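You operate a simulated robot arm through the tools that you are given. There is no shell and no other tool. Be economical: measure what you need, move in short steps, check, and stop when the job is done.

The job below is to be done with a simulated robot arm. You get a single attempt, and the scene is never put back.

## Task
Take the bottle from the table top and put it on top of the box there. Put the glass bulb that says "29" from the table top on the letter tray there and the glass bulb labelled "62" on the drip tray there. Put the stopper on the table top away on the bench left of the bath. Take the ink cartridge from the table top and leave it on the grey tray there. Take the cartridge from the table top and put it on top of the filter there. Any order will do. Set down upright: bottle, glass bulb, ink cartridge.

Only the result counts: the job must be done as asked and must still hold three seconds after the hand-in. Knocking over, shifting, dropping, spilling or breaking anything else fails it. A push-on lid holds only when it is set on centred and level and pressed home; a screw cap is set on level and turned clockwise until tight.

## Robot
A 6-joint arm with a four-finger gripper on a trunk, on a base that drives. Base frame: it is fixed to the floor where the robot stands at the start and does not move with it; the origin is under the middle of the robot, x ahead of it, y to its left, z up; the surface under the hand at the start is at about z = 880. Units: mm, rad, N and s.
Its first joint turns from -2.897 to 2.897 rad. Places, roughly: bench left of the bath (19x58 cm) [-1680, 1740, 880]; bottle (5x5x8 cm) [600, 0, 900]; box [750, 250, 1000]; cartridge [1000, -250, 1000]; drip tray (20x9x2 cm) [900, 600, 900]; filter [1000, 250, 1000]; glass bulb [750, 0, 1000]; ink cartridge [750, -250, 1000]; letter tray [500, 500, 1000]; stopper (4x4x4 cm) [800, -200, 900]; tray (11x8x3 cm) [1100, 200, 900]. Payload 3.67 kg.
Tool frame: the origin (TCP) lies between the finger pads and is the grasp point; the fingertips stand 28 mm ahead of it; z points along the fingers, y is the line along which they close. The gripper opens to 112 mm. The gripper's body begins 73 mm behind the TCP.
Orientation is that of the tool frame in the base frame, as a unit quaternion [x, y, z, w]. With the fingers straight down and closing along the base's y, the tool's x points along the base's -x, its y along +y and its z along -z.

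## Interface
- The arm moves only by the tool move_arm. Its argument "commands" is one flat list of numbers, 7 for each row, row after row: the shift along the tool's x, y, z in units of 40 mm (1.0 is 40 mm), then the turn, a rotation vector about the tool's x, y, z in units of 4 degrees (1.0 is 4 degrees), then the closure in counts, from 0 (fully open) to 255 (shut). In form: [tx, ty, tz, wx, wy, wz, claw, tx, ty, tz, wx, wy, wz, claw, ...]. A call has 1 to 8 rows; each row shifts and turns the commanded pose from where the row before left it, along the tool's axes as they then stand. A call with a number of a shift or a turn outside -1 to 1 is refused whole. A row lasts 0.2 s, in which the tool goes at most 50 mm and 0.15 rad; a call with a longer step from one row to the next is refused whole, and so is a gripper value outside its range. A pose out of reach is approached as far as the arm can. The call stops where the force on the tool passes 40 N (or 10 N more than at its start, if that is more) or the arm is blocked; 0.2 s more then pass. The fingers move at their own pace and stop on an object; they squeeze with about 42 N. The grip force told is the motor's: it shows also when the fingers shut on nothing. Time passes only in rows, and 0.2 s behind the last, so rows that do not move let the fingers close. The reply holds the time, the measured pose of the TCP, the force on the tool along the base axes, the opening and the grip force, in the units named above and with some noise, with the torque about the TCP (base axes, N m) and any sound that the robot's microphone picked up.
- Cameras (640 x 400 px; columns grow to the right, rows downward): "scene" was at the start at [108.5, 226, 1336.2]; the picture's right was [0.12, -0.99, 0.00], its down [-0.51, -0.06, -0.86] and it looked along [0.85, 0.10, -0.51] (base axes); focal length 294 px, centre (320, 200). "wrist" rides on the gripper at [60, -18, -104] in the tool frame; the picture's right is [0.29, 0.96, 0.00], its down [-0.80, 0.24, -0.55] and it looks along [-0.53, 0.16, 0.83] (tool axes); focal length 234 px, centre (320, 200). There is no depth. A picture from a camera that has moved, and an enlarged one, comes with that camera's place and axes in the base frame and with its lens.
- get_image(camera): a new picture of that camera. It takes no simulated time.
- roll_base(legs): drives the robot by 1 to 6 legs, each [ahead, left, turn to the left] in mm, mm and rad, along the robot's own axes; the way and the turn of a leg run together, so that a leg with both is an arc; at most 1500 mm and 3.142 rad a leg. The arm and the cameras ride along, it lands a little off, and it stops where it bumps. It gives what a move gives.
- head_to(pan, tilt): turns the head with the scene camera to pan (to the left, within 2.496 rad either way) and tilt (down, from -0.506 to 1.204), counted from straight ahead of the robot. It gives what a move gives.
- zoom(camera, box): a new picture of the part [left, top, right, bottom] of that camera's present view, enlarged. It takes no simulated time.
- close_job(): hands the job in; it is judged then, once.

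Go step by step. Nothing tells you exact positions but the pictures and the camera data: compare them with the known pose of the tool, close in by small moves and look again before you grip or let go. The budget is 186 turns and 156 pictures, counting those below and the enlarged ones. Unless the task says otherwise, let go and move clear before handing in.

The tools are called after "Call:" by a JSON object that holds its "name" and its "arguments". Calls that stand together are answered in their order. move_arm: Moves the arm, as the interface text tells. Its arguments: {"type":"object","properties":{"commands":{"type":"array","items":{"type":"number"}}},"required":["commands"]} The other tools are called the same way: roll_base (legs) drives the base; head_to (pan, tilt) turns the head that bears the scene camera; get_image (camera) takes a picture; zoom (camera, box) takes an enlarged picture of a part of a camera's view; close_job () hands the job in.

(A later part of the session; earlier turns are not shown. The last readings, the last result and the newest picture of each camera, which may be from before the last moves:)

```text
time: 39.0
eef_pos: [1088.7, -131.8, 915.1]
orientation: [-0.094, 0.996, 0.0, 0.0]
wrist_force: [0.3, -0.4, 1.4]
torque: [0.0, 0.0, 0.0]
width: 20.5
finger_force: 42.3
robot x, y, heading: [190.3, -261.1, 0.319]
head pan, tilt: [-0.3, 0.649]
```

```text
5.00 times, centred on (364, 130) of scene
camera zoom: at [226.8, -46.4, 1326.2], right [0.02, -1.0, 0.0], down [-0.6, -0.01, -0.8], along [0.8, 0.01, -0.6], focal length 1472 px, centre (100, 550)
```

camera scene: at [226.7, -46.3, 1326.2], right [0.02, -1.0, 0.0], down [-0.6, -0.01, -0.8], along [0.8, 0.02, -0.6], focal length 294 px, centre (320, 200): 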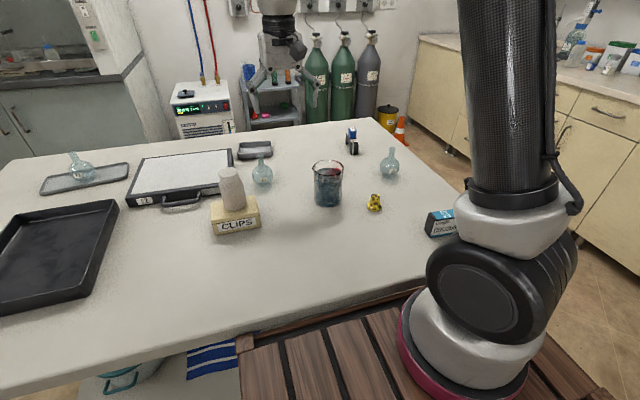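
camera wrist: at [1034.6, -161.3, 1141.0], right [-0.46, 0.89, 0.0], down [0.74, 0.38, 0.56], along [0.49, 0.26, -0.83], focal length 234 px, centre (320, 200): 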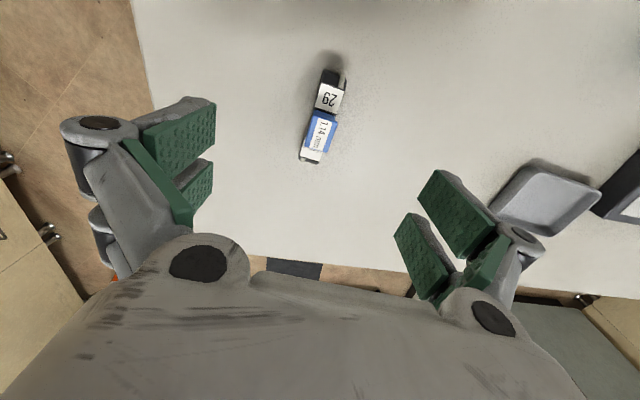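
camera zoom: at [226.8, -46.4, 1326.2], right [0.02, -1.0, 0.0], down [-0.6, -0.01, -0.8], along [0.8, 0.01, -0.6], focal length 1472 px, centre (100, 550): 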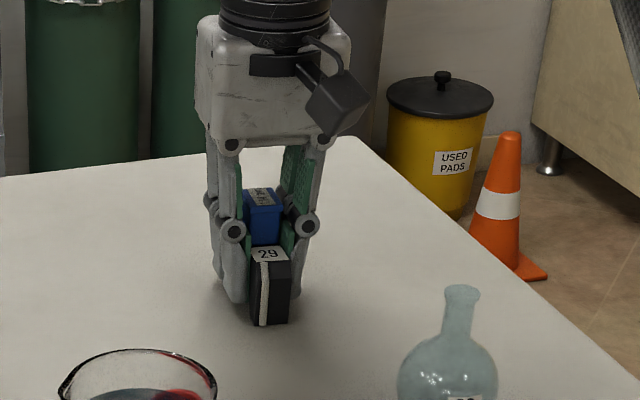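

The cartridge is gripped. I'll lift it and carry it to the filter.

Call:
{"name": "move_arm", "arguments": {"commands": [0, 0, -0.8, 0, 0, 0, 255, 0, 0, -1, 0, 0, 0, 255, 0, 0, -1, 0, 0, 0, 255, 0, 0, -1, 0, 0, 0, 255, 0.171, 0.99, 0, 0, 0, 0, 255, 0.171, 0.99, 0, 0, 0, 0, 255, 0.171, 0.99, 0, 0, 0, 0, 255, 0.171, 0.99, 0, 0, 0, 0, 255]}}

Call:
{"name": "move_arm", "arguments": {"commands": [0.171, 0.99, 0, 0, 0, 0, 255, 0.171, 0.99, 0, 0, 0, 0, 255, 0.171, 0.99, 0, 0, 0, 0, 255, 0.171, 0.99, 0, 0, 0, 0, 255, 0.171, 0.99, 0, 0, 0, 0, 255, 0.171, 0.99, 0, 0, 0, 0, 255, 0.171, 0.99, 0, 0, 0, 0, 255, 0.171, 0.99, 0, 0, 0, 0, 255]}}

Call:
{"name": "get_image", "arguments": {"camera": "wrist"}}

Call:
{"name": "get_image", "arguments": {"camera": "scene"}}

```text
time: 40.9
eef_pos: [1032.1, 17.2, 1067.8]
orientation: [-0.094, 0.996, 0.001, 0.0]
wrist_force: [-0.2, -0.4, -0.8]
torque: [0.04, 0.01, 0.01]
width: 20.6
finger_force: 42.1
robot x, y, heading: [188.0, -258.8, 0.316]
head pan, tilt: [-0.3, 0.649]
```

```text
time: 42.6
eef_pos: [921.3, 318.1, 1067.1]
orientation: [-0.093, 0.996, 0.0, 0.0]
wrist_force: [0.1, -1.1, -1.0]
torque: [0.07, 0.04, 0.01]
width: 20.6
finger_force: 41.6
robot x, y, heading: [191.3, -261.2, 0.319]
head pan, tilt: [-0.3, 0.649]
```

```text
115 pictures are left
camera wrist: at [865.7, 290.5, 1168.8], right [-0.46, 0.89, 0.0], down [0.74, 0.38, 0.55], along [0.49, 0.26, -0.83], focal length 234 px, centre (320, 200)
```

wrist: 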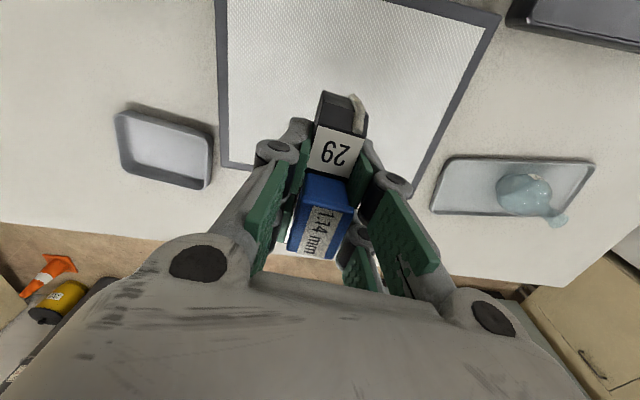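

```text
114 pictures are left
camera scene: at [227.0, -46.7, 1326.2], right [0.02, -1.0, 0.0], down [-0.6, -0.01, -0.8], along [0.8, 0.01, -0.6], focal length 294 px, centre (320, 200)
```

scene: 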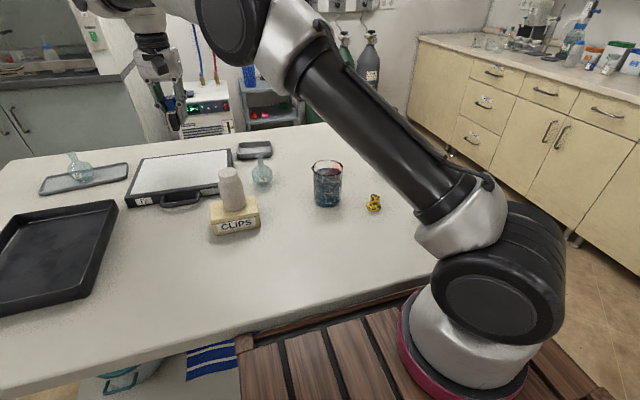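

It's over the filter. I'll nudge it toward the centre and lower it.

Call:
{"name": "move_arm", "arguments": {"commands": [0.35, 0, 0.8, 0, 0, 0, 255, 0, 0, 0.9, 0, 0, 0, 255, 0, 0, 0.7, 0, 0, 0, 255, 0, 0, 0.3, 0, 0, 0, 255, 0, 0, 0, 0, 0, 0, 255]}}

Call:
{"name": "zoom", "arguments": {"camera": "scene", "box": [120, 120, 248, 200]}}

Call:
{"name": "get_image", "arguments": {"camera": "wrist"}}

```text
time: 43.9
eef_pos: [905.9, 318.6, 958.4]
orientation: [-0.094, 0.996, 0.0, 0.001]
wrist_force: [0.0, -0.6, 0.3]
torque: [0.05, 0.03, -0.03]
width: 20.4
finger_force: 42.0
robot x, y, heading: [187.8, -262.4, 0.315]
head pan, tilt: [-0.3, 0.649]
```

```text
5.00 times, centred on (184, 160) of scene
camera zoom: at [226.7, -46.2, 1326.2], right [0.02, -1.0, 0.0], down [-0.6, -0.01, -0.8], along [0.8, 0.01, -0.6], focal length 1472 px, centre (1000, 400)
```

zoom: 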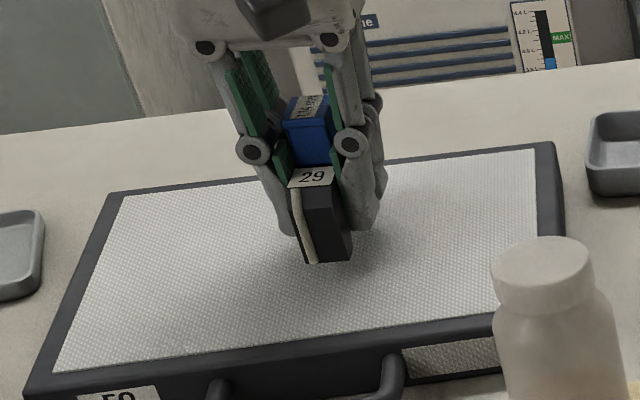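

```text
112 pictures are left
camera wrist: at [851.6, 289.6, 1061.8], right [-0.46, 0.89, 0.0], down [0.74, 0.39, 0.55], along [0.49, 0.26, -0.83], focal length 234 px, centre (320, 200)
```

wrist: 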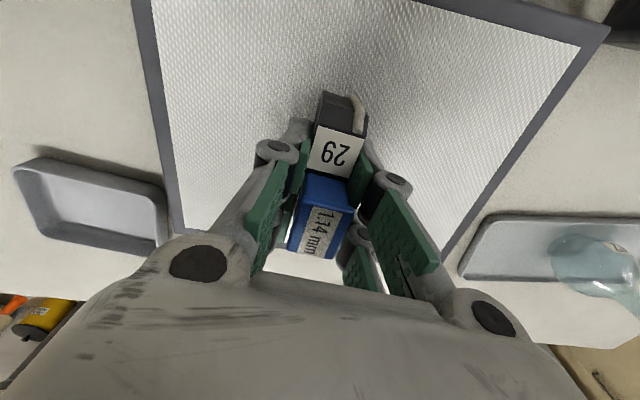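

Call:
{"name": "move_arm", "arguments": {"commands": [0, 0, 0.15, 0, 0, 0, 255, 0, 0, 0.1, 0, 0, 0, 255, 0, 0, 0.06, 0, 0, 0, 255, 0, 0, 0.06, 0, 0, 0, 255, 0, 0, 0, 0, 0, 0, 255]}}

```text
time: 45.0
eef_pos: [904.8, 316.1, 945.5]
orientation: [-0.094, 0.996, 0.001, 0.0]
wrist_force: [-0.1, 1.1, 4.2]
torque: [-0.02, 0.2, 0.02]
width: 20.4
finger_force: 42.0
robot x, y, heading: [188.8, -261.4, 0.319]
head pan, tilt: [-0.3, 0.649]
```

It has just touched. I'll press a little more, release and rise.

Call:
{"name": "move_arm", "arguments": {"commands": [0, 0, 0.04, 0, 0, 0, 255, 0, 0, 0, 0, 0, 0, 200, 0, 0, 0, 0, 0, 0, 150, 0, 0, 0, 0, 0, 0, 150, 0, 0, -0.8, 0, 0, 0, 150, 0, 0, -1, 0, 0, 0, 100, 0, 0, -1, 0, 0, 0, 0, 0, 0, -1, 0, 0, 0, 0]}}

Call:
{"name": "zoom", "arguments": {"camera": "scene", "box": [120, 120, 248, 200]}}

```text
time: 46.9
eef_pos: [906.4, 315.3, 1097.1]
orientation: [-0.094, 0.996, 0.0, 0.0]
wrist_force: [0.5, 0.7, 0.7]
torque: [-0.04, 0.0, 0.0]
width: 112.2
finger_force: 0.1
robot x, y, heading: [190.6, -265.2, 0.325]
head pan, tilt: [-0.3, 0.649]
```

```text
5.00 times, centred on (184, 160) of scene
camera zoom: at [226.9, -46.1, 1326.1], right [0.02, -1.0, 0.0], down [-0.6, -0.01, -0.8], along [0.8, 0.01, -0.6], focal length 1472 px, centre (1000, 400)
```

zoom: 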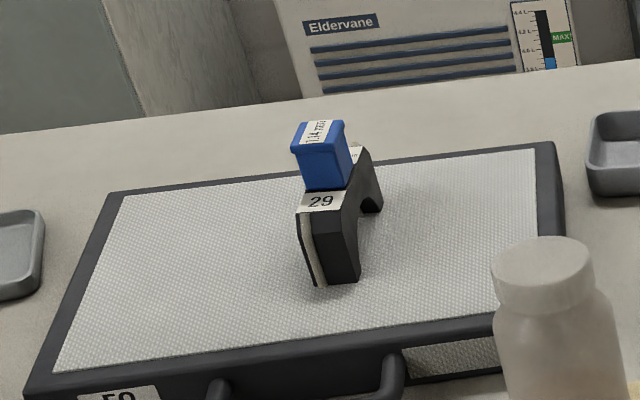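

The cartridge stands on the filter. Next is bulb 29 at about (935, -229).

Call:
{"name": "move_arm", "arguments": {"commands": [0.13, -0.964, 0, 0, 0, 0, 0, 0.13, -0.964, 0, 0, 0, 0, 0, 0.13, -0.964, 0, 0, 0, 0, 0, 0.13, -0.964, 0, 0, 0, 0, 0, 0.13, -0.964, 0, 0, 0, 0, 0, 0.13, -0.964, 0, 0, 0, 0, 0, 0.13, -0.964, 0, 0, 0, 0, 0, 0.13, -0.964, 0, 0, 0, 0, 0]}}

Call:
{"name": "move_arm", "arguments": {"commands": [0.13, -0.964, 0, 0, 0, 0, 0, 0.13, -0.964, 0, 0, 0, 0, 0, 0.13, -0.964, 0, 0, 0, 0, 0, 0.13, -0.964, 0, 0, 0, 0, 0, 0.13, -0.964, 0, 0, 0, 0, 0, 0.13, -0.964, 0, 0, 0, 0, 0, 0, 0, 0.9, 0, 0, 0, 0, 0, 0, 0.9, 0, 0, 0, 0]}}

Call:
{"name": "get_image", "arguments": {"camera": "wrist"}}

Call:
{"name": "zoom", "arguments": {"camera": "scene", "box": [320, 110, 448, 190]}}

```text
time: 48.6
eef_pos: [922.4, 8.4, 1096.5]
orientation: [-0.095, 0.995, 0.0, -0.001]
wrist_force: [-0.3, 0.3, -0.1]
torque: [-0.05, -0.01, -0.02]
width: 111.9
finger_force: 0.0
robot x, y, heading: [191.4, -259.9, 0.32]
head pan, tilt: [-0.3, 0.649]
```

```text
time: 50.5
eef_pos: [934.8, -228.5, 1020.7]
orientation: [-0.094, 0.996, 0.001, 0.0]
wrist_force: [0.0, -0.1, 0.6]
torque: [0.01, -0.01, -0.01]
width: 111.9
finger_force: 0.1
robot x, y, heading: [190.4, -260.0, 0.312]
head pan, tilt: [-0.3, 0.649]
```

```text
110 pictures are left
camera wrist: at [880.4, -257.3, 1125.1], right [-0.46, 0.89, 0.0], down [0.74, 0.39, 0.55], along [0.49, 0.26, -0.83], focal length 234 px, centre (320, 200)
```

wrist: 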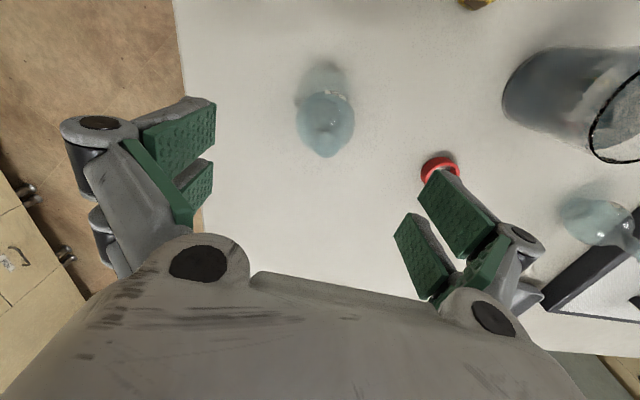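

```text
5.00 times, centred on (384, 150) of scene
camera zoom: at [226.5, -46.4, 1326.2], right [0.02, -1.0, 0.0], down [-0.6, -0.01, -0.8], along [0.8, 0.01, -0.6], focal length 1472 px, centre (0, 450)
```

zoom: 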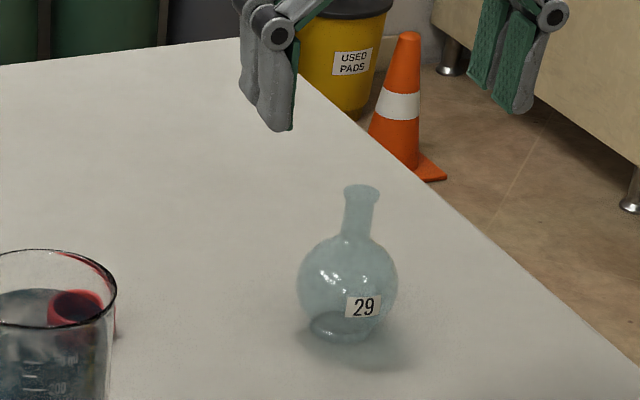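

Bulb 29 is centred to within about 4 mm, so I'll make a small correction. Then I'll descend and grip.

Call:
{"name": "move_arm", "arguments": {"commands": [0.03, 0.08, 0.9, 0, 0, 0, 0, 0, 0, 0.9, 0, 0, 0, 0, 0, 0, 0.6, 0, 0, 0, 0, 0, 0, 0.28, 0, 0, 0, 0, 0, 0, 0, 0, 0, 0, 255, 0, 0, 0, 0, 0, 0, 255, 0, 0, 0, 0, 0, 0, 255, 0, 0, 0, 0, 0, 0, 255]}}

Call:
{"name": "zoom", "arguments": {"camera": "scene", "box": [320, 110, 448, 190]}}

```text
time: 52.2
eef_pos: [934.2, -224.5, 917.4]
orientation: [-0.094, 0.996, 0.0, 0.0]
wrist_force: [-0.4, 0.3, -1.0]
torque: [-0.02, 0.01, 0.05]
width: 53.2
finger_force: 25.0
robot x, y, heading: [188.6, -258.4, 0.318]
head pan, tilt: [-0.3, 0.649]
```

```text
5.00 times, centred on (384, 150) of scene
camera zoom: at [226.8, -46.4, 1326.2], right [0.02, -1.0, 0.0], down [-0.6, -0.01, -0.8], along [0.8, 0.01, -0.6], focal length 1472 px, centre (0, 450)
```

zoom: 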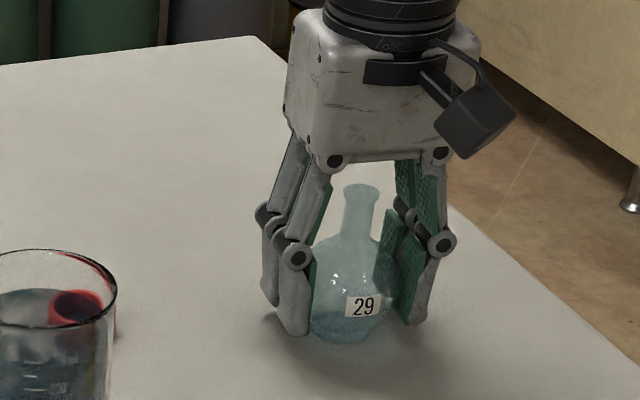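

It's gripped. I'll lift it, then drive left toward the letter tray.

Call:
{"name": "move_arm", "arguments": {"commands": [0, 0, -0.8, 0, 0, 0, 255, 0, 0, -1, 0, 0, 0, 255, 0, 0, -1, 0, 0, 0, 255, 0, 0, -1, 0, 0, 0, 255, 0, 0, -1, 0, 0, 0, 255, 0, 0, 0, 0, 0, 0, 255]}}

Call:
{"name": "roll_base", "arguments": {"legs": [[0, 410, 0]]}}

Call:
{"name": "head_to", "arguments": {"pan": 0.1, "tilt": 0.75}}

Call:
{"name": "get_image", "arguments": {"camera": "scene"}}

```text
time: 53.6
eef_pos: [934.0, -224.8, 1106.3]
orientation: [-0.094, 0.996, 0.0, -0.001]
wrist_force: [0.6, 0.1, -0.6]
torque: [-0.04, 0.02, 0.02]
width: 53.5
finger_force: 24.7
robot x, y, heading: [188.8, -260.0, 0.316]
head pan, tilt: [-0.3, 0.649]
```

```text
time: 56.2
eef_pos: [804.8, 168.3, 1106.7]
orientation: [-0.095, 0.996, -0.001, 0.0]
wrist_force: [0.2, -0.3, -1.3]
torque: [-0.05, -0.03, -0.01]
width: 53.5
finger_force: 26.1
robot x, y, heading: [60.1, 132.3, 0.315]
head pan, tilt: [-0.3, 0.649]
```

```text
time: 57.1
eef_pos: [803.3, 167.0, 1106.0]
orientation: [-0.096, 0.995, 0.0, 0.0]
wrist_force: [0.3, 0.2, -1.0]
torque: [-0.01, 0.02, 0.0]
width: 53.5
finger_force: 25.1
robot x, y, heading: [60.3, 128.8, 0.322]
head pan, tilt: [0.099, 0.75]
```

```text
107 pictures are left
camera scene: at [86.6, 376.0, 1317.6], right [0.41, -0.91, 0.0], down [-0.62, -0.28, -0.73], along [0.67, 0.3, -0.68], focal length 294 px, centre (320, 200)
```

scene: 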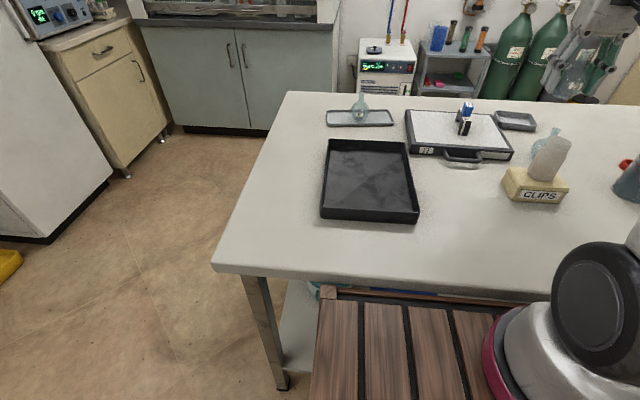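

The letter tray's inner centre is at about (613, 489). I'll carry the bulb there.

Call:
{"name": "move_arm", "arguments": {"commands": [0.349, 0.981, 0, 0, 0, 0, 255, 0.349, 0.981, 0, 0, 0, 0, 255, 0.349, 0.981, 0, 0, 0, 0, 255, 0.349, 0.981, 0, 0, 0, 0, 255, 0.349, 0.981, 0, 0, 0, 0, 255, 0.349, 0.981, 0, 0, 0, 0, 255, 0.349, 0.981, 0, 0, 0, 0, 255, 0.349, 0.981, 0, 0, 0, 0, 255]}}

Call:
{"name": "move_arm", "arguments": {"commands": [0.349, 0.981, 0, 0, 0, 0, 255, 0, 0, 1, 0, 0, 0, 255, 0, 0, 1, 0, 0, 0, 255, 0, 0, 0.8, 0, 0, 0, 255, 0, 0, 0, 0, 0, 0, 255]}}

Call:
{"name": "get_image", "arguments": {"camera": "wrist"}}

Call:
{"name": "zoom", "arguments": {"camera": "scene", "box": [290, 110, 450, 230]}}

```text
time: 58.9
eef_pos: [635.8, 455.4, 1105.6]
orientation: [-0.095, 0.996, 0.0, 0.0]
wrist_force: [-0.2, -0.6, -0.6]
torque: [0.05, -0.01, 0.01]
width: 53.7
finger_force: 25.2
robot x, y, heading: [62.5, 130.2, 0.319]
head pan, tilt: [0.099, 0.75]
```

```text
time: 60.1
eef_pos: [615.1, 489.2, 992.2]
orientation: [-0.095, 0.995, 0.0, 0.0]
wrist_force: [0.1, 0.4, -0.4]
torque: [-0.04, -0.01, -0.03]
width: 53.1
finger_force: 25.5
robot x, y, heading: [61.6, 131.8, 0.319]
head pan, tilt: [0.099, 0.75]
```

```text
106 pictures are left
camera wrist: at [560.9, 460.8, 1095.2], right [-0.46, 0.89, 0.0], down [0.74, 0.39, 0.55], along [0.49, 0.26, -0.83], focal length 234 px, centre (320, 200)
```

wrist: 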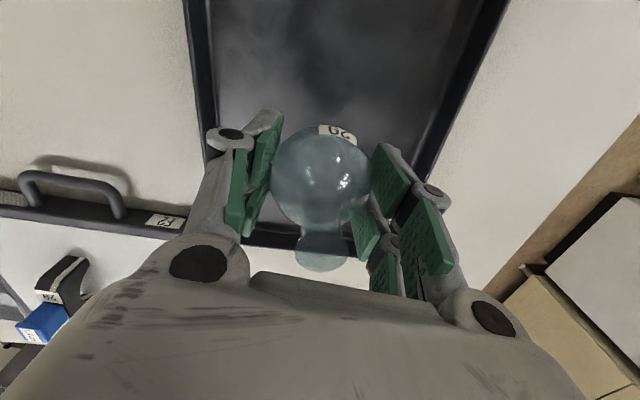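

```text
3.33 times, centred on (370, 170) of scene
camera zoom: at [86.5, 376.1, 1317.6], right [0.41, -0.91, 0.0], down [-0.62, -0.28, -0.73], along [0.67, 0.3, -0.68], focal length 981 px, centre (153, 300)
```

zoom: 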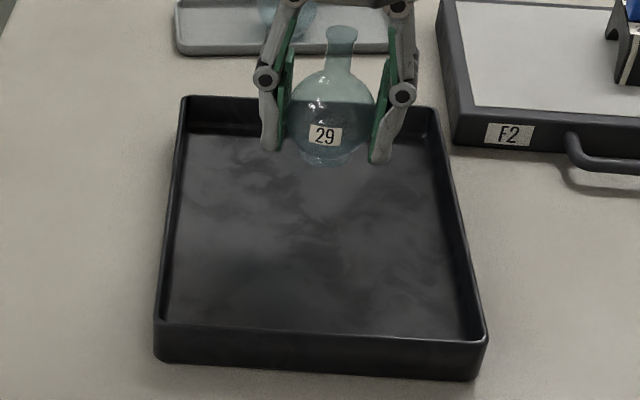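

It's centred over the tray. I'll lower it to the floor in short steps.

Call:
{"name": "move_arm", "arguments": {"commands": [0, 0, 0.8, 0, 0, 0, 255, 0, 0, 0.6, 0, 0, 0, 255, 0, 0, 0.15, 0, 0, 0, 255, 0, 0, 0.06, 0, 0, 0, 255, 0, 0, 0.06, 0, 0, 0, 255, 0, 0, 0, 0, 0, 0, 255]}}

Call:
{"name": "zoom", "arguments": {"camera": "scene", "box": [290, 110, 450, 230]}}

```text
time: 61.5
eef_pos: [613.2, 489.2, 927.1]
orientation: [-0.095, 0.995, -0.001, 0.0]
wrist_force: [-0.1, 0.4, -0.1]
torque: [-0.02, -0.01, -0.01]
width: 53.4
finger_force: 25.7
robot x, y, heading: [58.4, 133.9, 0.322]
head pan, tilt: [0.099, 0.75]
```

```text
3.33 times, centred on (370, 170) of scene
camera zoom: at [86.5, 376.1, 1317.6], right [0.41, -0.91, 0.0], down [-0.62, -0.28, -0.73], along [0.67, 0.3, -0.68], focal length 981 px, centre (153, 300)
```

zoom: 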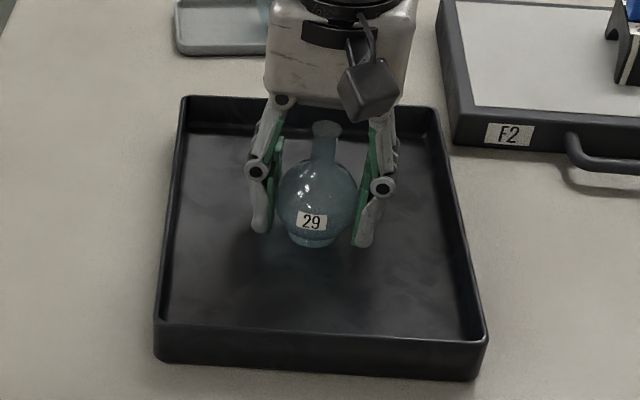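

Call:
{"name": "move_arm", "arguments": {"commands": [0, 0, 0.06, 0, 0, 0, 255, 0, 0, 0.05, 0, 0, 0, 255, 0, 0, 0.05, 0, 0, 0, 255, 0, 0, 0, 0, 0, 0, 255]}}

```text
time: 62.5
eef_pos: [615.1, 488.8, 921.8]
orientation: [-0.095, 0.995, 0.001, 0.001]
wrist_force: [-1.5, 0.3, 18.9]
torque: [0.03, 0.09, 0.0]
width: 53.4
finger_force: 25.0
robot x, y, heading: [62.3, 133.4, 0.32]
head pan, tilt: [0.099, 0.75]
```

It's on the tray floor. I'll release and rise.

Call:
{"name": "move_arm", "arguments": {"commands": [0, 0, -0.03, 0, 0, 0, 80, 0, 0, 0, 0, 0, 0, 70, 0, 0, 0, 0, 0, 0, 70, 0, 0, -0.8, 0, 0, 0, 70, 0, 0, -1, 0, 0, 0, 70, 0, 0, -1, 0, 0, 0, 0, 0, 0, -1, 0, 0, 0, 0]}}

Call:
{"name": "zoom", "arguments": {"camera": "scene", "box": [290, 80, 482, 230]}}

```text
time: 64.1
eef_pos: [614.4, 488.8, 1075.0]
orientation: [-0.095, 0.995, 0.0, 0.0]
wrist_force: [-0.1, 0.4, -0.5]
torque: [-0.03, 0.01, 0.04]
width: 111.8
finger_force: 0.0
robot x, y, heading: [56.7, 135.0, 0.32]
head pan, tilt: [0.099, 0.75]
```

```text
2.67 times, centred on (386, 155) of scene
camera zoom: at [86.7, 376.3, 1317.6], right [0.41, -0.91, 0.0], down [-0.62, -0.28, -0.73], along [0.67, 0.3, -0.68], focal length 785 px, centre (144, 320)
```

zoom: 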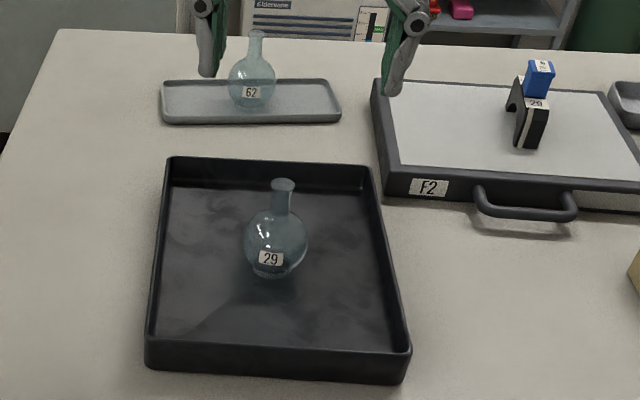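

Bulb 29 stands in the letter tray. Next is the ink cartridge, so I'll raise the arm, back up slightly and drive right.

Call:
{"name": "move_arm", "arguments": {"commands": [0, 0, -1, 0, 0, 0, 0, 0, -1, 0, 0, 0, 0, 0, 0, -1, 0, 0, 0, 0, 0, 0, -1, 0, 0, 0, 0, 0]}}

Call:
{"name": "roll_base", "arguments": {"legs": [[-45, 0, 0], [0, -400, 0]]}}

Call:
{"name": "head_to", "arguments": {"pan": -0.3, "tilt": 0.75}}

Call:
{"name": "get_image", "arguments": {"camera": "scene"}}

Call:
{"name": "get_image", "arguments": {"camera": "wrist"}}

```text
time: 65.1
eef_pos: [636.9, 371.1, 1114.0]
orientation: [-0.095, 0.995, -0.001, 0.0]
wrist_force: [-0.3, 0.6, -0.2]
torque: [-0.05, -0.02, 0.0]
width: 112.2
finger_force: 0.0
robot x, y, heading: [63.0, 133.6, 0.314]
head pan, tilt: [0.099, 0.75]
```

```text
time: 68.1
eef_pos: [723.0, -37.3, 1116.5]
orientation: [-0.089, 0.996, 0.0, 0.0]
wrist_force: [0.2, 0.4, 0.7]
torque: [-0.01, -0.03, -0.01]
width: 112.0
finger_force: 0.1
robot x, y, heading: [144.3, -273.0, 0.309]
head pan, tilt: [0.099, 0.75]
```

```text
time: 69.0
eef_pos: [723.5, -37.8, 1115.6]
orientation: [-0.089, 0.996, 0.0, 0.0]
wrist_force: [1.2, 0.3, -0.2]
torque: [0.0, -0.02, 0.05]
width: 111.8
finger_force: 0.0
robot x, y, heading: [144.6, -270.5, 0.307]
head pan, tilt: [-0.3, 0.75]
```

```text
102 pictures are left
camera scene: at [180.0, -59.5, 1317.6], right [0.01, -1.0, 0.0], down [-0.68, -0.01, -0.73], along [0.73, 0.01, -0.68], focal length 294 px, centre (320, 200)
```

scene: 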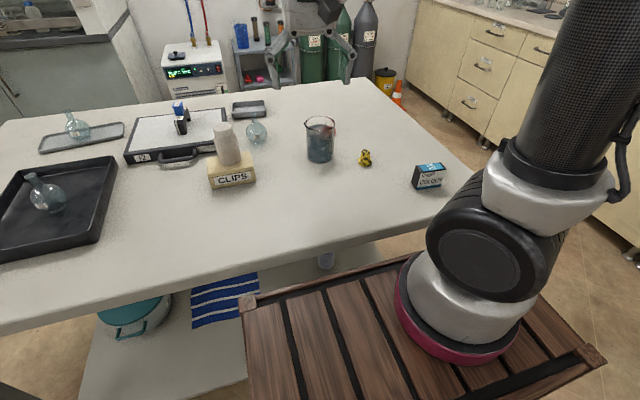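

```text
101 pictures are left
camera wrist: at [668.5, -65.9, 1218.2], right [-0.45, 0.89, 0.0], down [0.74, 0.38, 0.55], along [0.49, 0.25, -0.83], focal length 234 px, centre (320, 200)
```

wrist: 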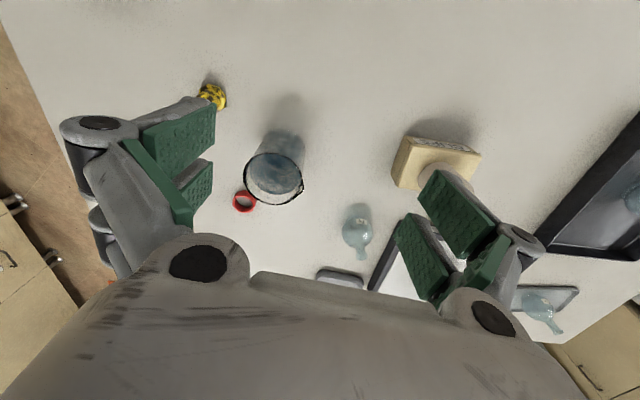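

The bulbs only look like they lean because of wide-angle perspective. Next I'll zoom in on the ink cartridge.

Call:
{"name": "zoom", "arguments": {"camera": "scene", "box": [390, 150, 470, 200]}}

Call:
{"name": "zoom", "arguments": {"camera": "scene", "box": [340, 135, 404, 175]}}

```text
8.00 times, centred on (430, 175) of scene
camera zoom: at [180.0, -59.5, 1317.6], right [0.01, -1.0, 0.0], down [-0.68, -0.01, -0.73], along [0.73, 0.01, -0.68], focal length 2355 px, centre (-560, 400)
```

zoom: 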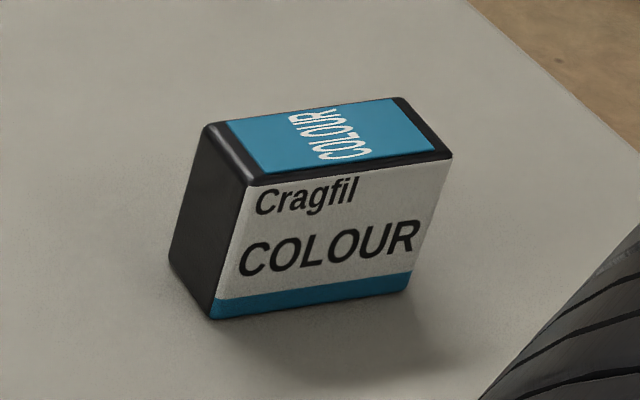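

```text
10.00 times, centred on (372, 155) of scene
camera zoom: at [180.0, -59.5, 1317.6], right [0.01, -1.0, 0.0], down [-0.68, -0.01, -0.73], along [0.73, 0.01, -0.68], focal length 2944 px, centre (-200, 650)
```

zoom: 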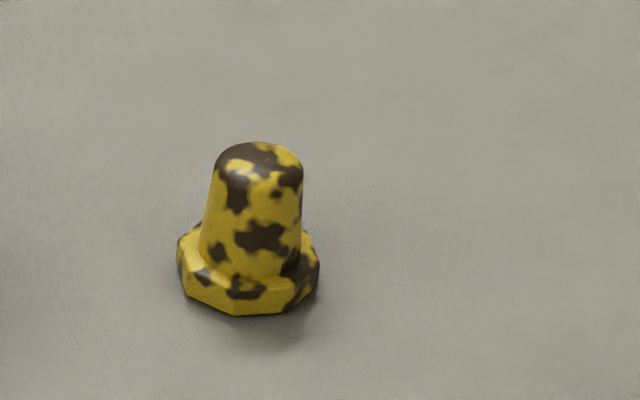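

The ink cartridge is at about (704, -301), roughly 61×26×48 mm with yaw 0.24, and standing upright. I'll move above it.

Call:
{"name": "move_arm", "arguments": {"commands": [0.233, -0.912, 0, 0, 0, 0, 0, 0.233, -0.912, 0, 0, 0, 0, 0, 0.233, -0.912, 0, 0, 0, 0, 0, 0.233, -0.912, 0, 0, 0, 0, 0, 0.233, -0.912, 0, 0, 0, 0, 0, 0.233, -0.912, 0, 0, 0, 0, 0, 0.233, -0.912, 0, 0, 0, 0, 0, 0, 0, 0.9, 0, 0, -0.85, 0]}}

Call:
{"name": "move_arm", "arguments": {"commands": [0, 0, 0.9, 0, 0, 0, 0, 0, 0, 0, 0, 0, 0, 0]}}

Call:
{"name": "get_image", "arguments": {"camera": "wrist"}}

Call:
{"name": "zoom", "arguments": {"camera": "scene", "box": [360, 110, 500, 200]}}

```text
time: 70.8
eef_pos: [703.8, -302.4, 1077.7]
orientation: [-0.118, 0.993, -0.001, 0.0]
wrist_force: [-0.2, 0.2, 0.2]
torque: [0.02, 0.01, -0.01]
width: 111.8
finger_force: 0.0
robot x, y, heading: [147.8, -274.5, 0.308]
head pan, tilt: [-0.3, 0.75]
```

```text
time: 71.4
eef_pos: [702.9, -302.7, 1042.0]
orientation: [-0.118, 0.993, 0.0, 0.0]
wrist_force: [-0.3, 0.6, 0.3]
torque: [-0.01, -0.03, 0.04]
width: 111.9
finger_force: 0.1
robot x, y, heading: [141.0, -273.9, 0.306]
head pan, tilt: [-0.3, 0.75]
```

```text
98 pictures are left
camera wrist: at [650.2, -333.6, 1145.2], right [-0.51, 0.86, 0.0], down [0.72, 0.42, 0.55], along [0.48, 0.28, -0.83], focal length 234 px, centre (320, 200)
```

wrist: 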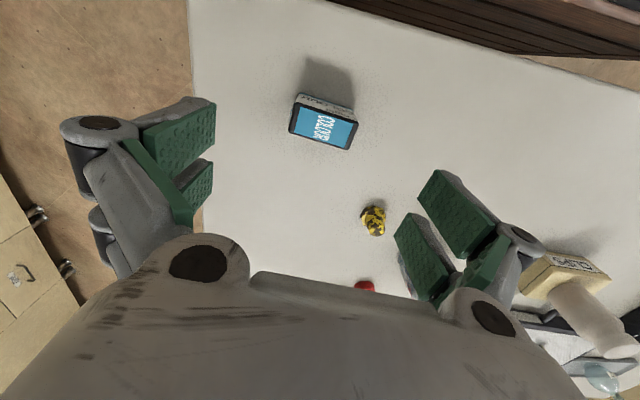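

```text
4.44 times, centred on (430, 155) of scene
camera zoom: at [180.0, -59.6, 1317.6], right [0.01, -1.0, 0.0], down [-0.68, -0.01, -0.73], along [0.73, 0.01, -0.68], focal length 1308 px, centre (-169, 400)
```

zoom: 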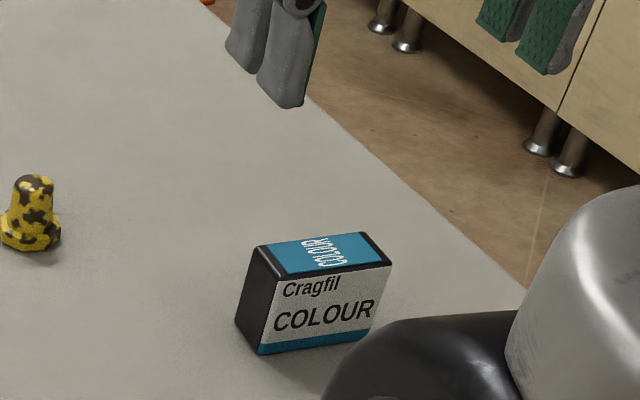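

The cartridge centre by the wrist camera is about (703, -298), so I'll shift 4 mm. Then I'll descend to a high grip, so the fingertips stay above the tray rim later.

Call:
{"name": "move_arm", "arguments": {"commands": [0, 0.1, 0.9, 0, 0, 0, 0, 0, 0, 0.9, 0, 0, 0, 0, 0, 0, 0.6, 0, 0, 0, 0, 0, 0, 0.26, 0, 0, 0, 0, 0, 0, 0, 0, 0, 0, 255, 0, 0, 0, 0, 0, 0, 255, 0, 0, 0, 0, 0, 0, 255]}}

Call:
{"name": "get_image", "arguments": {"camera": "wrist"}}

```text
time: 73.0
eef_pos: [705.3, -297.3, 939.7]
orientation: [-0.117, 0.993, 0.002, -0.002]
wrist_force: [-0.9, -0.5, 0.8]
torque: [-0.1, -0.07, 0.02]
width: 60.9
finger_force: 41.8
robot x, y, heading: [143.8, -273.0, 0.309]
head pan, tilt: [-0.3, 0.75]
```

```text
96 pictures are left
camera wrist: at [651.9, -328.5, 1042.1], right [-0.51, 0.86, 0.0], down [0.72, 0.42, 0.55], along [0.48, 0.28, -0.83], focal length 234 px, centre (320, 200)
```

wrist: 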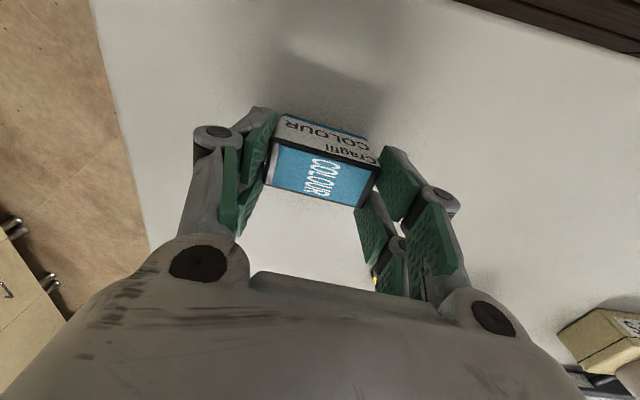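

It's gripped. I'll lift it and then drive left and slightly ahead toward the grey tray.

Call:
{"name": "move_arm", "arguments": {"commands": [0, 0, -0.6, 0, 0, 0, 255, 0, 0, -1, 0, 0, 0, 255, 0, 0, -1, 0, 0, 0, 255, 0, 0, -1, 0, 0, 0, 255, 0, 0, -0.4, 0, 0, 0, 255, 0, 0, 0, 0, 0, 0, 255]}}

Call:
{"name": "roll_base", "arguments": {"legs": [[0, 120, 0], [65, 0, 0]]}}

Call:
{"name": "head_to", "arguments": {"pan": 0.0, "tilt": 0.75}}

Call:
{"name": "get_image", "arguments": {"camera": "scene"}}

Call:
{"name": "zoom", "arguments": {"camera": "scene", "box": [290, 70, 418, 150]}}

```text
time: 74.4
eef_pos: [705.0, -296.8, 1097.6]
orientation: [-0.118, 0.993, 0.001, 0.001]
wrist_force: [-0.6, -0.7, -0.6]
torque: [0.0, -0.03, 0.02]
width: 60.7
finger_force: 41.8
robot x, y, heading: [144.2, -274.2, 0.311]
head pan, tilt: [-0.3, 0.75]
```

```text
time: 76.2
eef_pos: [714.2, -168.0, 1097.1]
orientation: [-0.12, 0.993, 0.002, 0.0]
wrist_force: [-0.9, 1.7, -1.0]
torque: [-0.15, 0.07, 0.04]
width: 61.3
finger_force: 41.9
robot x, y, heading: [154.2, -141.4, 0.318]
head pan, tilt: [-0.3, 0.75]
```

```text
time: 77.0
eef_pos: [714.8, -164.5, 1098.0]
orientation: [-0.121, 0.993, 0.0, -0.001]
wrist_force: [-0.6, -0.7, 0.3]
torque: [0.01, -0.02, 0.01]
width: 61.2
finger_force: 41.8
robot x, y, heading: [150.0, -144.4, 0.314]
head pan, tilt: [0.0, 0.75]
```

```text
95 pictures are left
camera scene: at [184.7, 94.0, 1317.6], right [0.31, -0.95, 0.0], down [-0.65, -0.21, -0.73], along [0.7, 0.22, -0.68], focal length 294 px, centre (320, 200)
```

scene: 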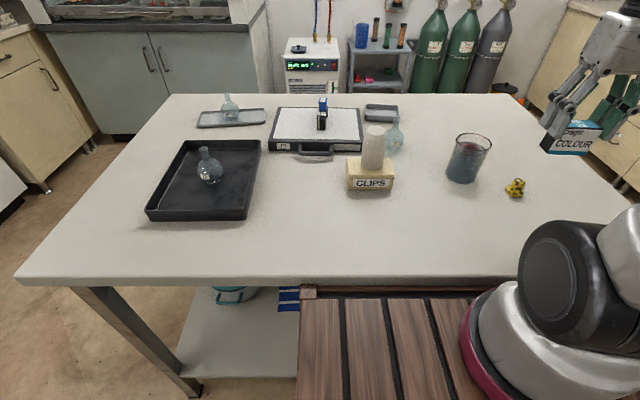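

```text
5.00 times, centred on (354, 110) of scene
camera zoom: at [184.7, 94.0, 1317.6], right [0.31, -0.95, 0.0], down [-0.65, -0.21, -0.73], along [0.7, 0.22, -0.68], focal length 1472 px, centre (150, 650)
```

zoom: 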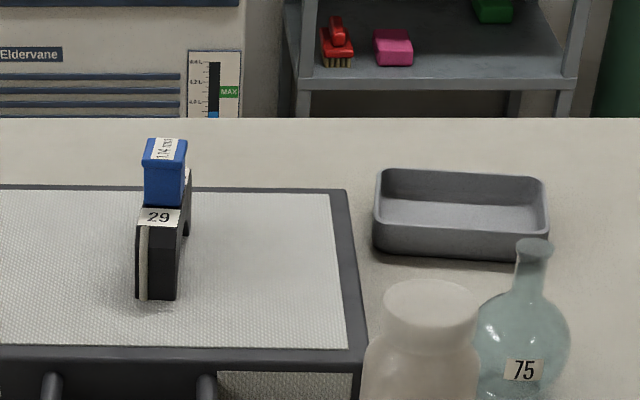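

The grey tray centre is at about (1058, 173). I'll carry the ink cartridge there.

Call:
{"name": "move_arm", "arguments": {"commands": [-0.862, 0.512, 0, 0, 0, 0, 255, -0.862, 0.512, 0, 0, 0, 0, 255, -0.862, 0.512, 0, 0, 0, 0, 255, -0.862, 0.512, 0, 0, 0, 0, 255, -0.862, 0.512, 0, 0, 0, 0, 255, -0.862, 0.512, 0, 0, 0, 0, 255, -0.862, 0.512, 0, 0, 0, 0, 255, -0.862, 0.512, 0, 0, 0, 0, 255]}}

Call:
{"name": "move_arm", "arguments": {"commands": [-0.862, 0.512, 0, 0, 0, 0, 255, -0.862, 0.512, 0, 0, 0, 0, 255, -0.862, 0.512, 0, 0, 0, 0, 255, -0.862, 0.512, 0, 0, 0, 0, 255, 0, 0, 0, 0, 0, 0, 255]}}

Call:
{"name": "get_image", "arguments": {"camera": "wrist"}}

Call:
{"name": "zoom", "arguments": {"camera": "scene", "box": [290, 50, 450, 150]}}

```text
time: 78.8
eef_pos: [942.5, 59.0, 1099.3]
orientation: [-0.12, 0.993, 0.0, 0.0]
wrist_force: [-0.3, -1.0, 0.9]
torque: [0.08, -0.02, -0.02]
width: 61.1
finger_force: 42.3
robot x, y, heading: [153.9, -143.8, 0.312]
head pan, tilt: [0.0, 0.75]
```

```text
time: 80.0
eef_pos: [1056.7, 174.9, 1097.0]
orientation: [-0.12, 0.993, 0.0, 0.0]
wrist_force: [0.8, -0.2, -0.4]
torque: [-0.03, 0.05, 0.0]
width: 61.1
finger_force: 41.8
robot x, y, heading: [154.3, -142.7, 0.314]
head pan, tilt: [0.0, 0.75]
```

```text
93 pictures are left
camera wrist: at [1003.4, 142.1, 1200.0], right [-0.51, 0.86, 0.0], down [0.72, 0.42, 0.55], along [0.48, 0.28, -0.83], focal length 234 px, centre (320, 200)
```

wrist: 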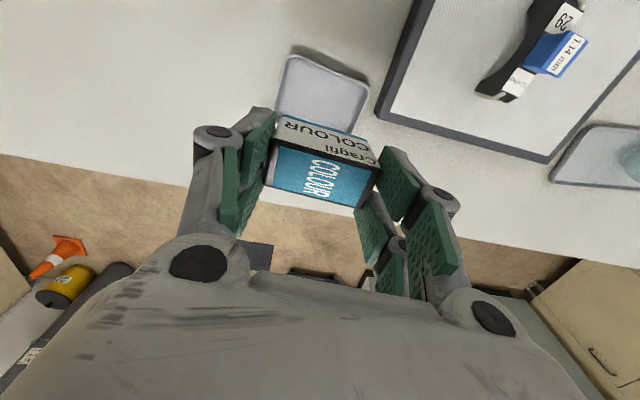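

```text
4.00 times, centred on (370, 100) of scene
camera zoom: at [184.6, 94.1, 1317.6], right [0.31, -0.95, 0.0], down [-0.65, -0.21, -0.73], along [0.7, 0.22, -0.68], focal length 1178 px, centre (120, 600)
```

zoom: 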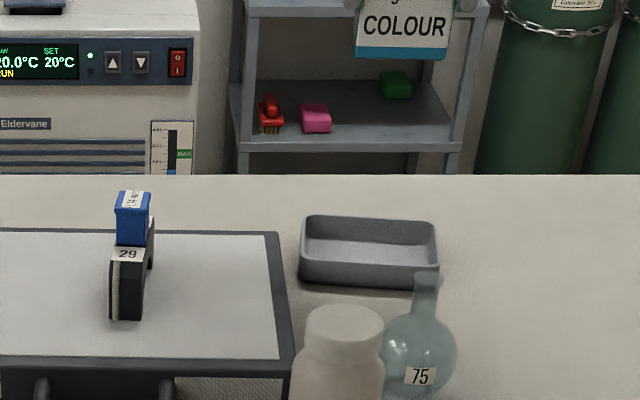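

The wrist view puts the tray centre at about (1055, 173), and I'm over it. I'll go down and then look.

Call:
{"name": "move_arm", "arguments": {"commands": [0, 0, 0.9, 0, 0, 0, 255, 0, 0, 0.9, 0, 0, 0, 255, 0, 0, 0.9, 0, 0, 0, 255, 0, 0, 0.4, 0, 0, 0, 255, 0, 0, 0, 0, 0, 0, 255]}}

Call:
{"name": "get_image", "arguments": {"camera": "wrist"}}

Call:
{"name": "zoom", "arguments": {"camera": "scene", "box": [326, 65, 454, 145]}}

```text
time: 81.2
eef_pos: [1058.0, 172.6, 973.3]
orientation: [-0.12, 0.993, 0.0, 0.0]
wrist_force: [0.1, -1.0, -0.7]
torque: [0.05, -0.01, 0.01]
width: 61.2
finger_force: 42.4
robot x, y, heading: [152.6, -143.1, 0.31]
head pan, tilt: [0.0, 0.75]
```

```text
91 pictures are left
camera wrist: at [1004.8, 141.5, 1075.4], right [-0.51, 0.86, 0.0], down [0.72, 0.42, 0.55], along [0.48, 0.28, -0.83], focal length 234 px, centre (320, 200)
```

wrist: 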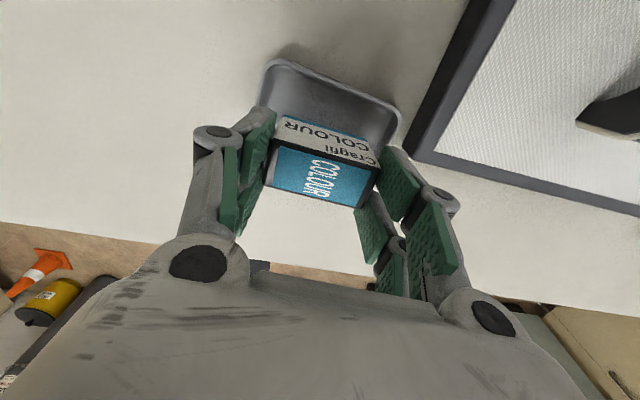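

```text
5.00 times, centred on (390, 105) of scene
camera zoom: at [184.6, 94.1, 1317.6], right [0.31, -0.95, 0.0], down [-0.65, -0.21, -0.73], along [0.7, 0.22, -0.68], focal length 1472 px, centre (-30, 675)
```

zoom: 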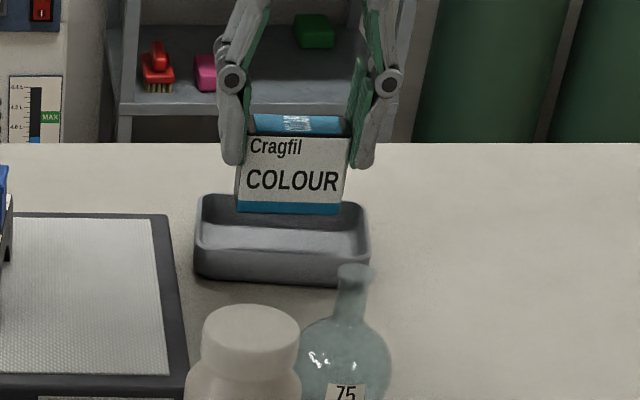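

I'll shift 6 mm toward the robot and lower slowly.

Call:
{"name": "move_arm", "arguments": {"commands": [0.15, 0, 0, 0, 0, 0, 255, 0, 0, 0.4, 0, 0, 0, 255, 0, 0, 0.15, 0, 0, 0, 255, 0, 0, 0.06, 0, 0, 0, 255, 0, 0, 0.06, 0, 0, 0, 255, 0, 0, 0, 0, 0, 0, 255]}}

Call:
{"name": "zoom", "arguments": {"camera": "scene", "box": [326, 65, 454, 145]}}

```text
time: 82.6
eef_pos: [1050.7, 171.7, 946.2]
orientation: [-0.12, 0.993, 0.0, 0.001]
wrist_force: [-0.5, -1.0, -0.7]
torque: [0.04, 0.02, -0.03]
width: 61.1
finger_force: 42.0
robot x, y, heading: [154.7, -143.3, 0.311]
head pan, tilt: [0.0, 0.75]
```

```text
5.00 times, centred on (390, 105) of scene
camera zoom: at [184.6, 94.1, 1317.6], right [0.31, -0.95, 0.0], down [-0.65, -0.21, -0.73], along [0.7, 0.22, -0.68], focal length 1472 px, centre (-30, 675)
```

zoom: 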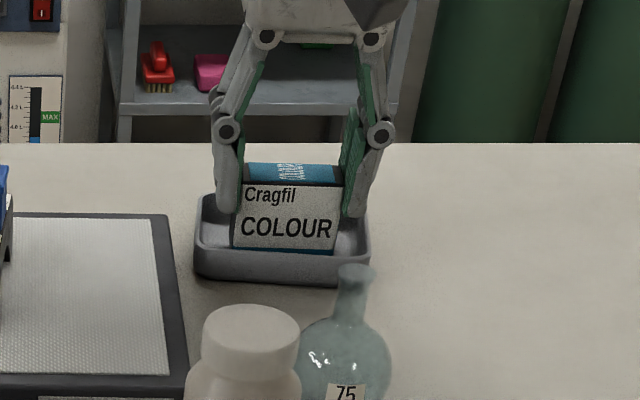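

Call:
{"name": "move_arm", "arguments": {"commands": [0, 0, 0.05, 0, 0, 0, 255, 0, 0, 0.04, 0, 0, 0, 255, 0, 0, 0.03, 0, 0, 0, 255, 0, 0, 0, 0, 0, 0, 255]}}

```text
time: 83.6
eef_pos: [1051.8, 172.0, 942.5]
orientation: [-0.121, 0.993, -0.001, 0.001]
wrist_force: [-1.4, 0.1, 10.1]
torque: [0.08, 0.09, -0.01]
width: 60.8
finger_force: 41.7
robot x, y, heading: [157.4, -141.3, 0.314]
head pan, tilt: [0.0, 0.75]
```

Contact at 10 N, standing on the tray floor. I'll release and rise.

Call:
{"name": "move_arm", "arguments": {"commands": [0, 0, 0, 0, 0, 0, 80, 0, 0, 0, 0, 0, 0, 50, 0, 0, 0, 0, 0, 0, 50, 0, 0, -0.8, 0, 0, 0, 50, 0, 0, -1, 0, 0, 0, 0, 0, 0, -1, 0, 0, 0, 0, 0, 0, -1, 0, 0, 0, 0]}}

Call:
{"name": "zoom", "arguments": {"camera": "scene", "box": [326, 65, 454, 145]}}

```text
time: 85.2
eef_pos: [1051.5, 168.9, 1093.7]
orientation: [-0.119, 0.993, 0.0, 0.0]
wrist_force: [-0.2, 0.2, -1.7]
torque: [-0.02, 0.06, 0.04]
width: 112.0
finger_force: 0.0
robot x, y, heading: [153.1, -144.7, 0.312]
head pan, tilt: [0.0, 0.75]
```

```text
5.00 times, centred on (390, 105) of scene
camera zoom: at [184.9, 94.3, 1317.6], right [0.31, -0.95, 0.0], down [-0.65, -0.21, -0.73], along [0.7, 0.22, -0.68], focal length 1472 px, centre (-30, 675)
```

zoom: 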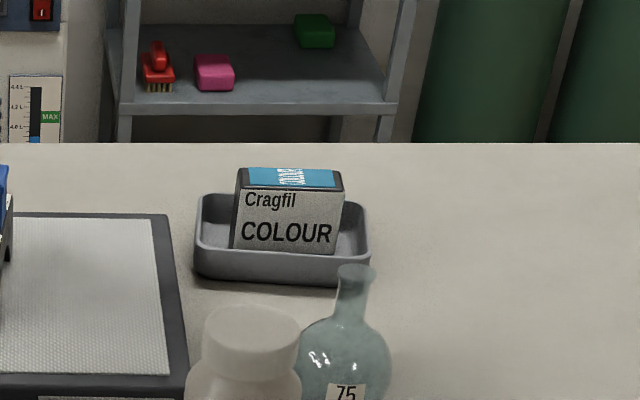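

The ink cartridge is in the tray. Now the stopper, at about (790, -169).

Call:
{"name": "move_arm", "arguments": {"commands": [0.76, -0.605, 0, 0, 0, 0, 0, 0.76, -0.605, 0, 0, 0, 0, 0, 0.76, -0.605, 0, 0, 0, 0, 0, 0.76, -0.605, 0, 0, 0, 0, 0, 0.76, -0.605, 0, 0, 0, 0, 0, 0.76, -0.605, 0, 0, 0, 0, 0, 0.76, -0.605, 0, 0, 0, 0, 0, 0.76, -0.605, 0, 0, 0, 0, 0]}}

Call:
{"name": "move_arm", "arguments": {"commands": [0.76, -0.605, 0, 0, 0, 0, 0, 0.76, -0.605, 0, 0, 0, 0, 0, 0.76, -0.605, 0, 0, 0, 0, 0, 0, 0, 0.9, 0, 0, 0, 60, 0, 0, 0.9, 0, 0, 0, 60, 0, 0, 0, 0, 0, 0, 60]}}

Call:
{"name": "get_image", "arguments": {"camera": "wrist"}}

Call:
{"name": "head_to", "arguments": {"pan": -0.3, "tilt": 0.75}}

Call:
{"name": "get_image", "arguments": {"camera": "scene"}}

```text
time: 87.0
eef_pos: [859.2, -75.5, 1095.1]
orientation: [-0.121, 0.993, -0.001, 0.0]
wrist_force: [0.8, 0.0, -0.3]
torque: [-0.04, 0.01, 0.0]
width: 112.1
finger_force: 0.0
robot x, y, heading: [152.9, -143.1, 0.311]
head pan, tilt: [0.0, 0.75]
```

```text
time: 88.4
eef_pos: [792.7, -170.1, 1021.6]
orientation: [-0.121, 0.993, 0.0, 0.0]
wrist_force: [0.0, -1.0, 0.8]
torque: [0.03, 0.02, 0.0]
width: 85.7
finger_force: 0.0
robot x, y, heading: [152.7, -144.4, 0.311]
head pan, tilt: [0.0, 0.75]
```

```text
87 pictures are left
camera wrist: at [739.6, -200.1, 1123.9], right [-0.51, 0.86, 0.0], down [0.72, 0.42, 0.55], along [0.48, 0.28, -0.83], focal length 234 px, centre (320, 200)
```

wrist: 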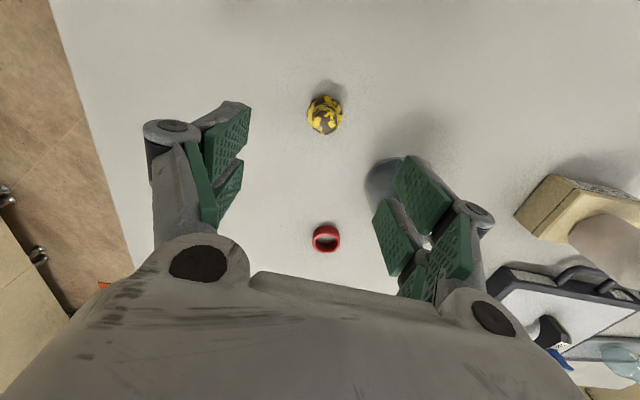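

```text
time: 89.2
eef_pos: [792.4, -168.0, 1021.9]
orientation: [-0.121, 0.993, 0.001, 0.0]
wrist_force: [-0.2, -0.4, 0.0]
torque: [-0.03, 0.01, 0.0]
width: 85.7
finger_force: 0.0
robot x, y, heading: [155.1, -140.9, 0.313]
head pan, tilt: [-0.3, 0.75]
```

```text
86 pictures are left
camera scene: at [188.6, 69.8, 1317.6], right [0.01, -1.0, 0.0], down [-0.68, -0.01, -0.73], along [0.73, 0.01, -0.68], focal length 294 px, centre (320, 200)
```

scene: 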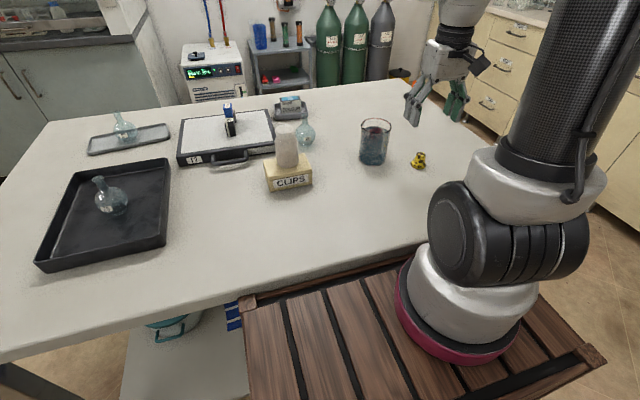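

The beaker is fairly close to the left finger, so I'll narrow the opening to about 60 mm. I'll shift 5 mm back and go partway down before checking.

Call:
{"name": "move_arm", "arguments": {"commands": [0.13, 0, 0, 0, 0, 0, 115, 0, 0, 0.8, 0, 0, 0, 115, 0, 0, 0.8, 0, 0, 0, 115, 0, 0, 0, 0, 0, 0, 115]}}

Call:
{"name": "get_image", "arguments": {"camera": "wrist"}}

Call:
{"name": "zoom", "arguments": {"camera": "scene", "box": [350, 100, 478, 180]}}

```text
time: 90.2
eef_pos: [787.0, -169.8, 957.0]
orientation: [-0.12, 0.993, 0.001, -0.001]
wrist_force: [-0.2, 0.4, 1.3]
torque: [-0.02, 0.0, 0.01]
width: 61.4
finger_force: 0.0
robot x, y, heading: [154.4, -142.1, 0.315]
head pan, tilt: [-0.3, 0.75]
```

```text
85 pictures are left
camera wrist: at [733.2, -200.3, 1059.3], right [-0.51, 0.86, 0.0], down [0.72, 0.42, 0.55], along [0.48, 0.28, -0.83], focal length 234 px, centre (320, 200)
```

wrist: 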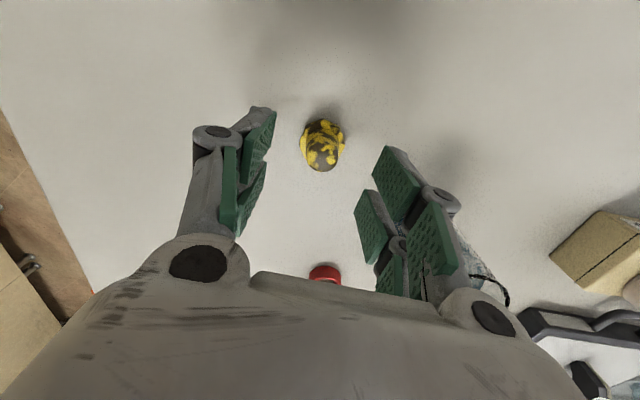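

```text
5.00 times, centred on (414, 140) of scene
camera zoom: at [188.5, 69.7, 1317.6], right [0.01, -1.0, 0.0], down [-0.68, -0.01, -0.73], along [0.73, 0.01, -0.68], focal length 1472 px, centre (-150, 500)
```

zoom: 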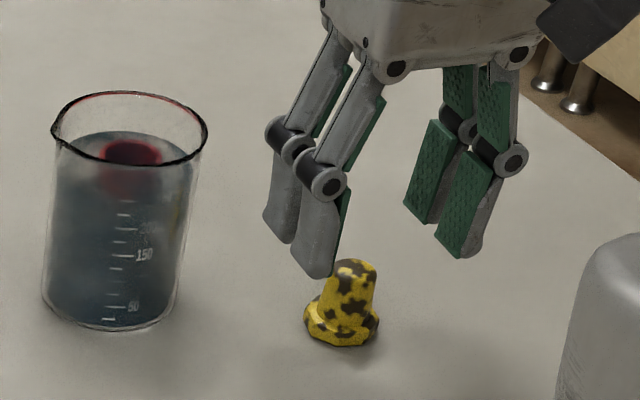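

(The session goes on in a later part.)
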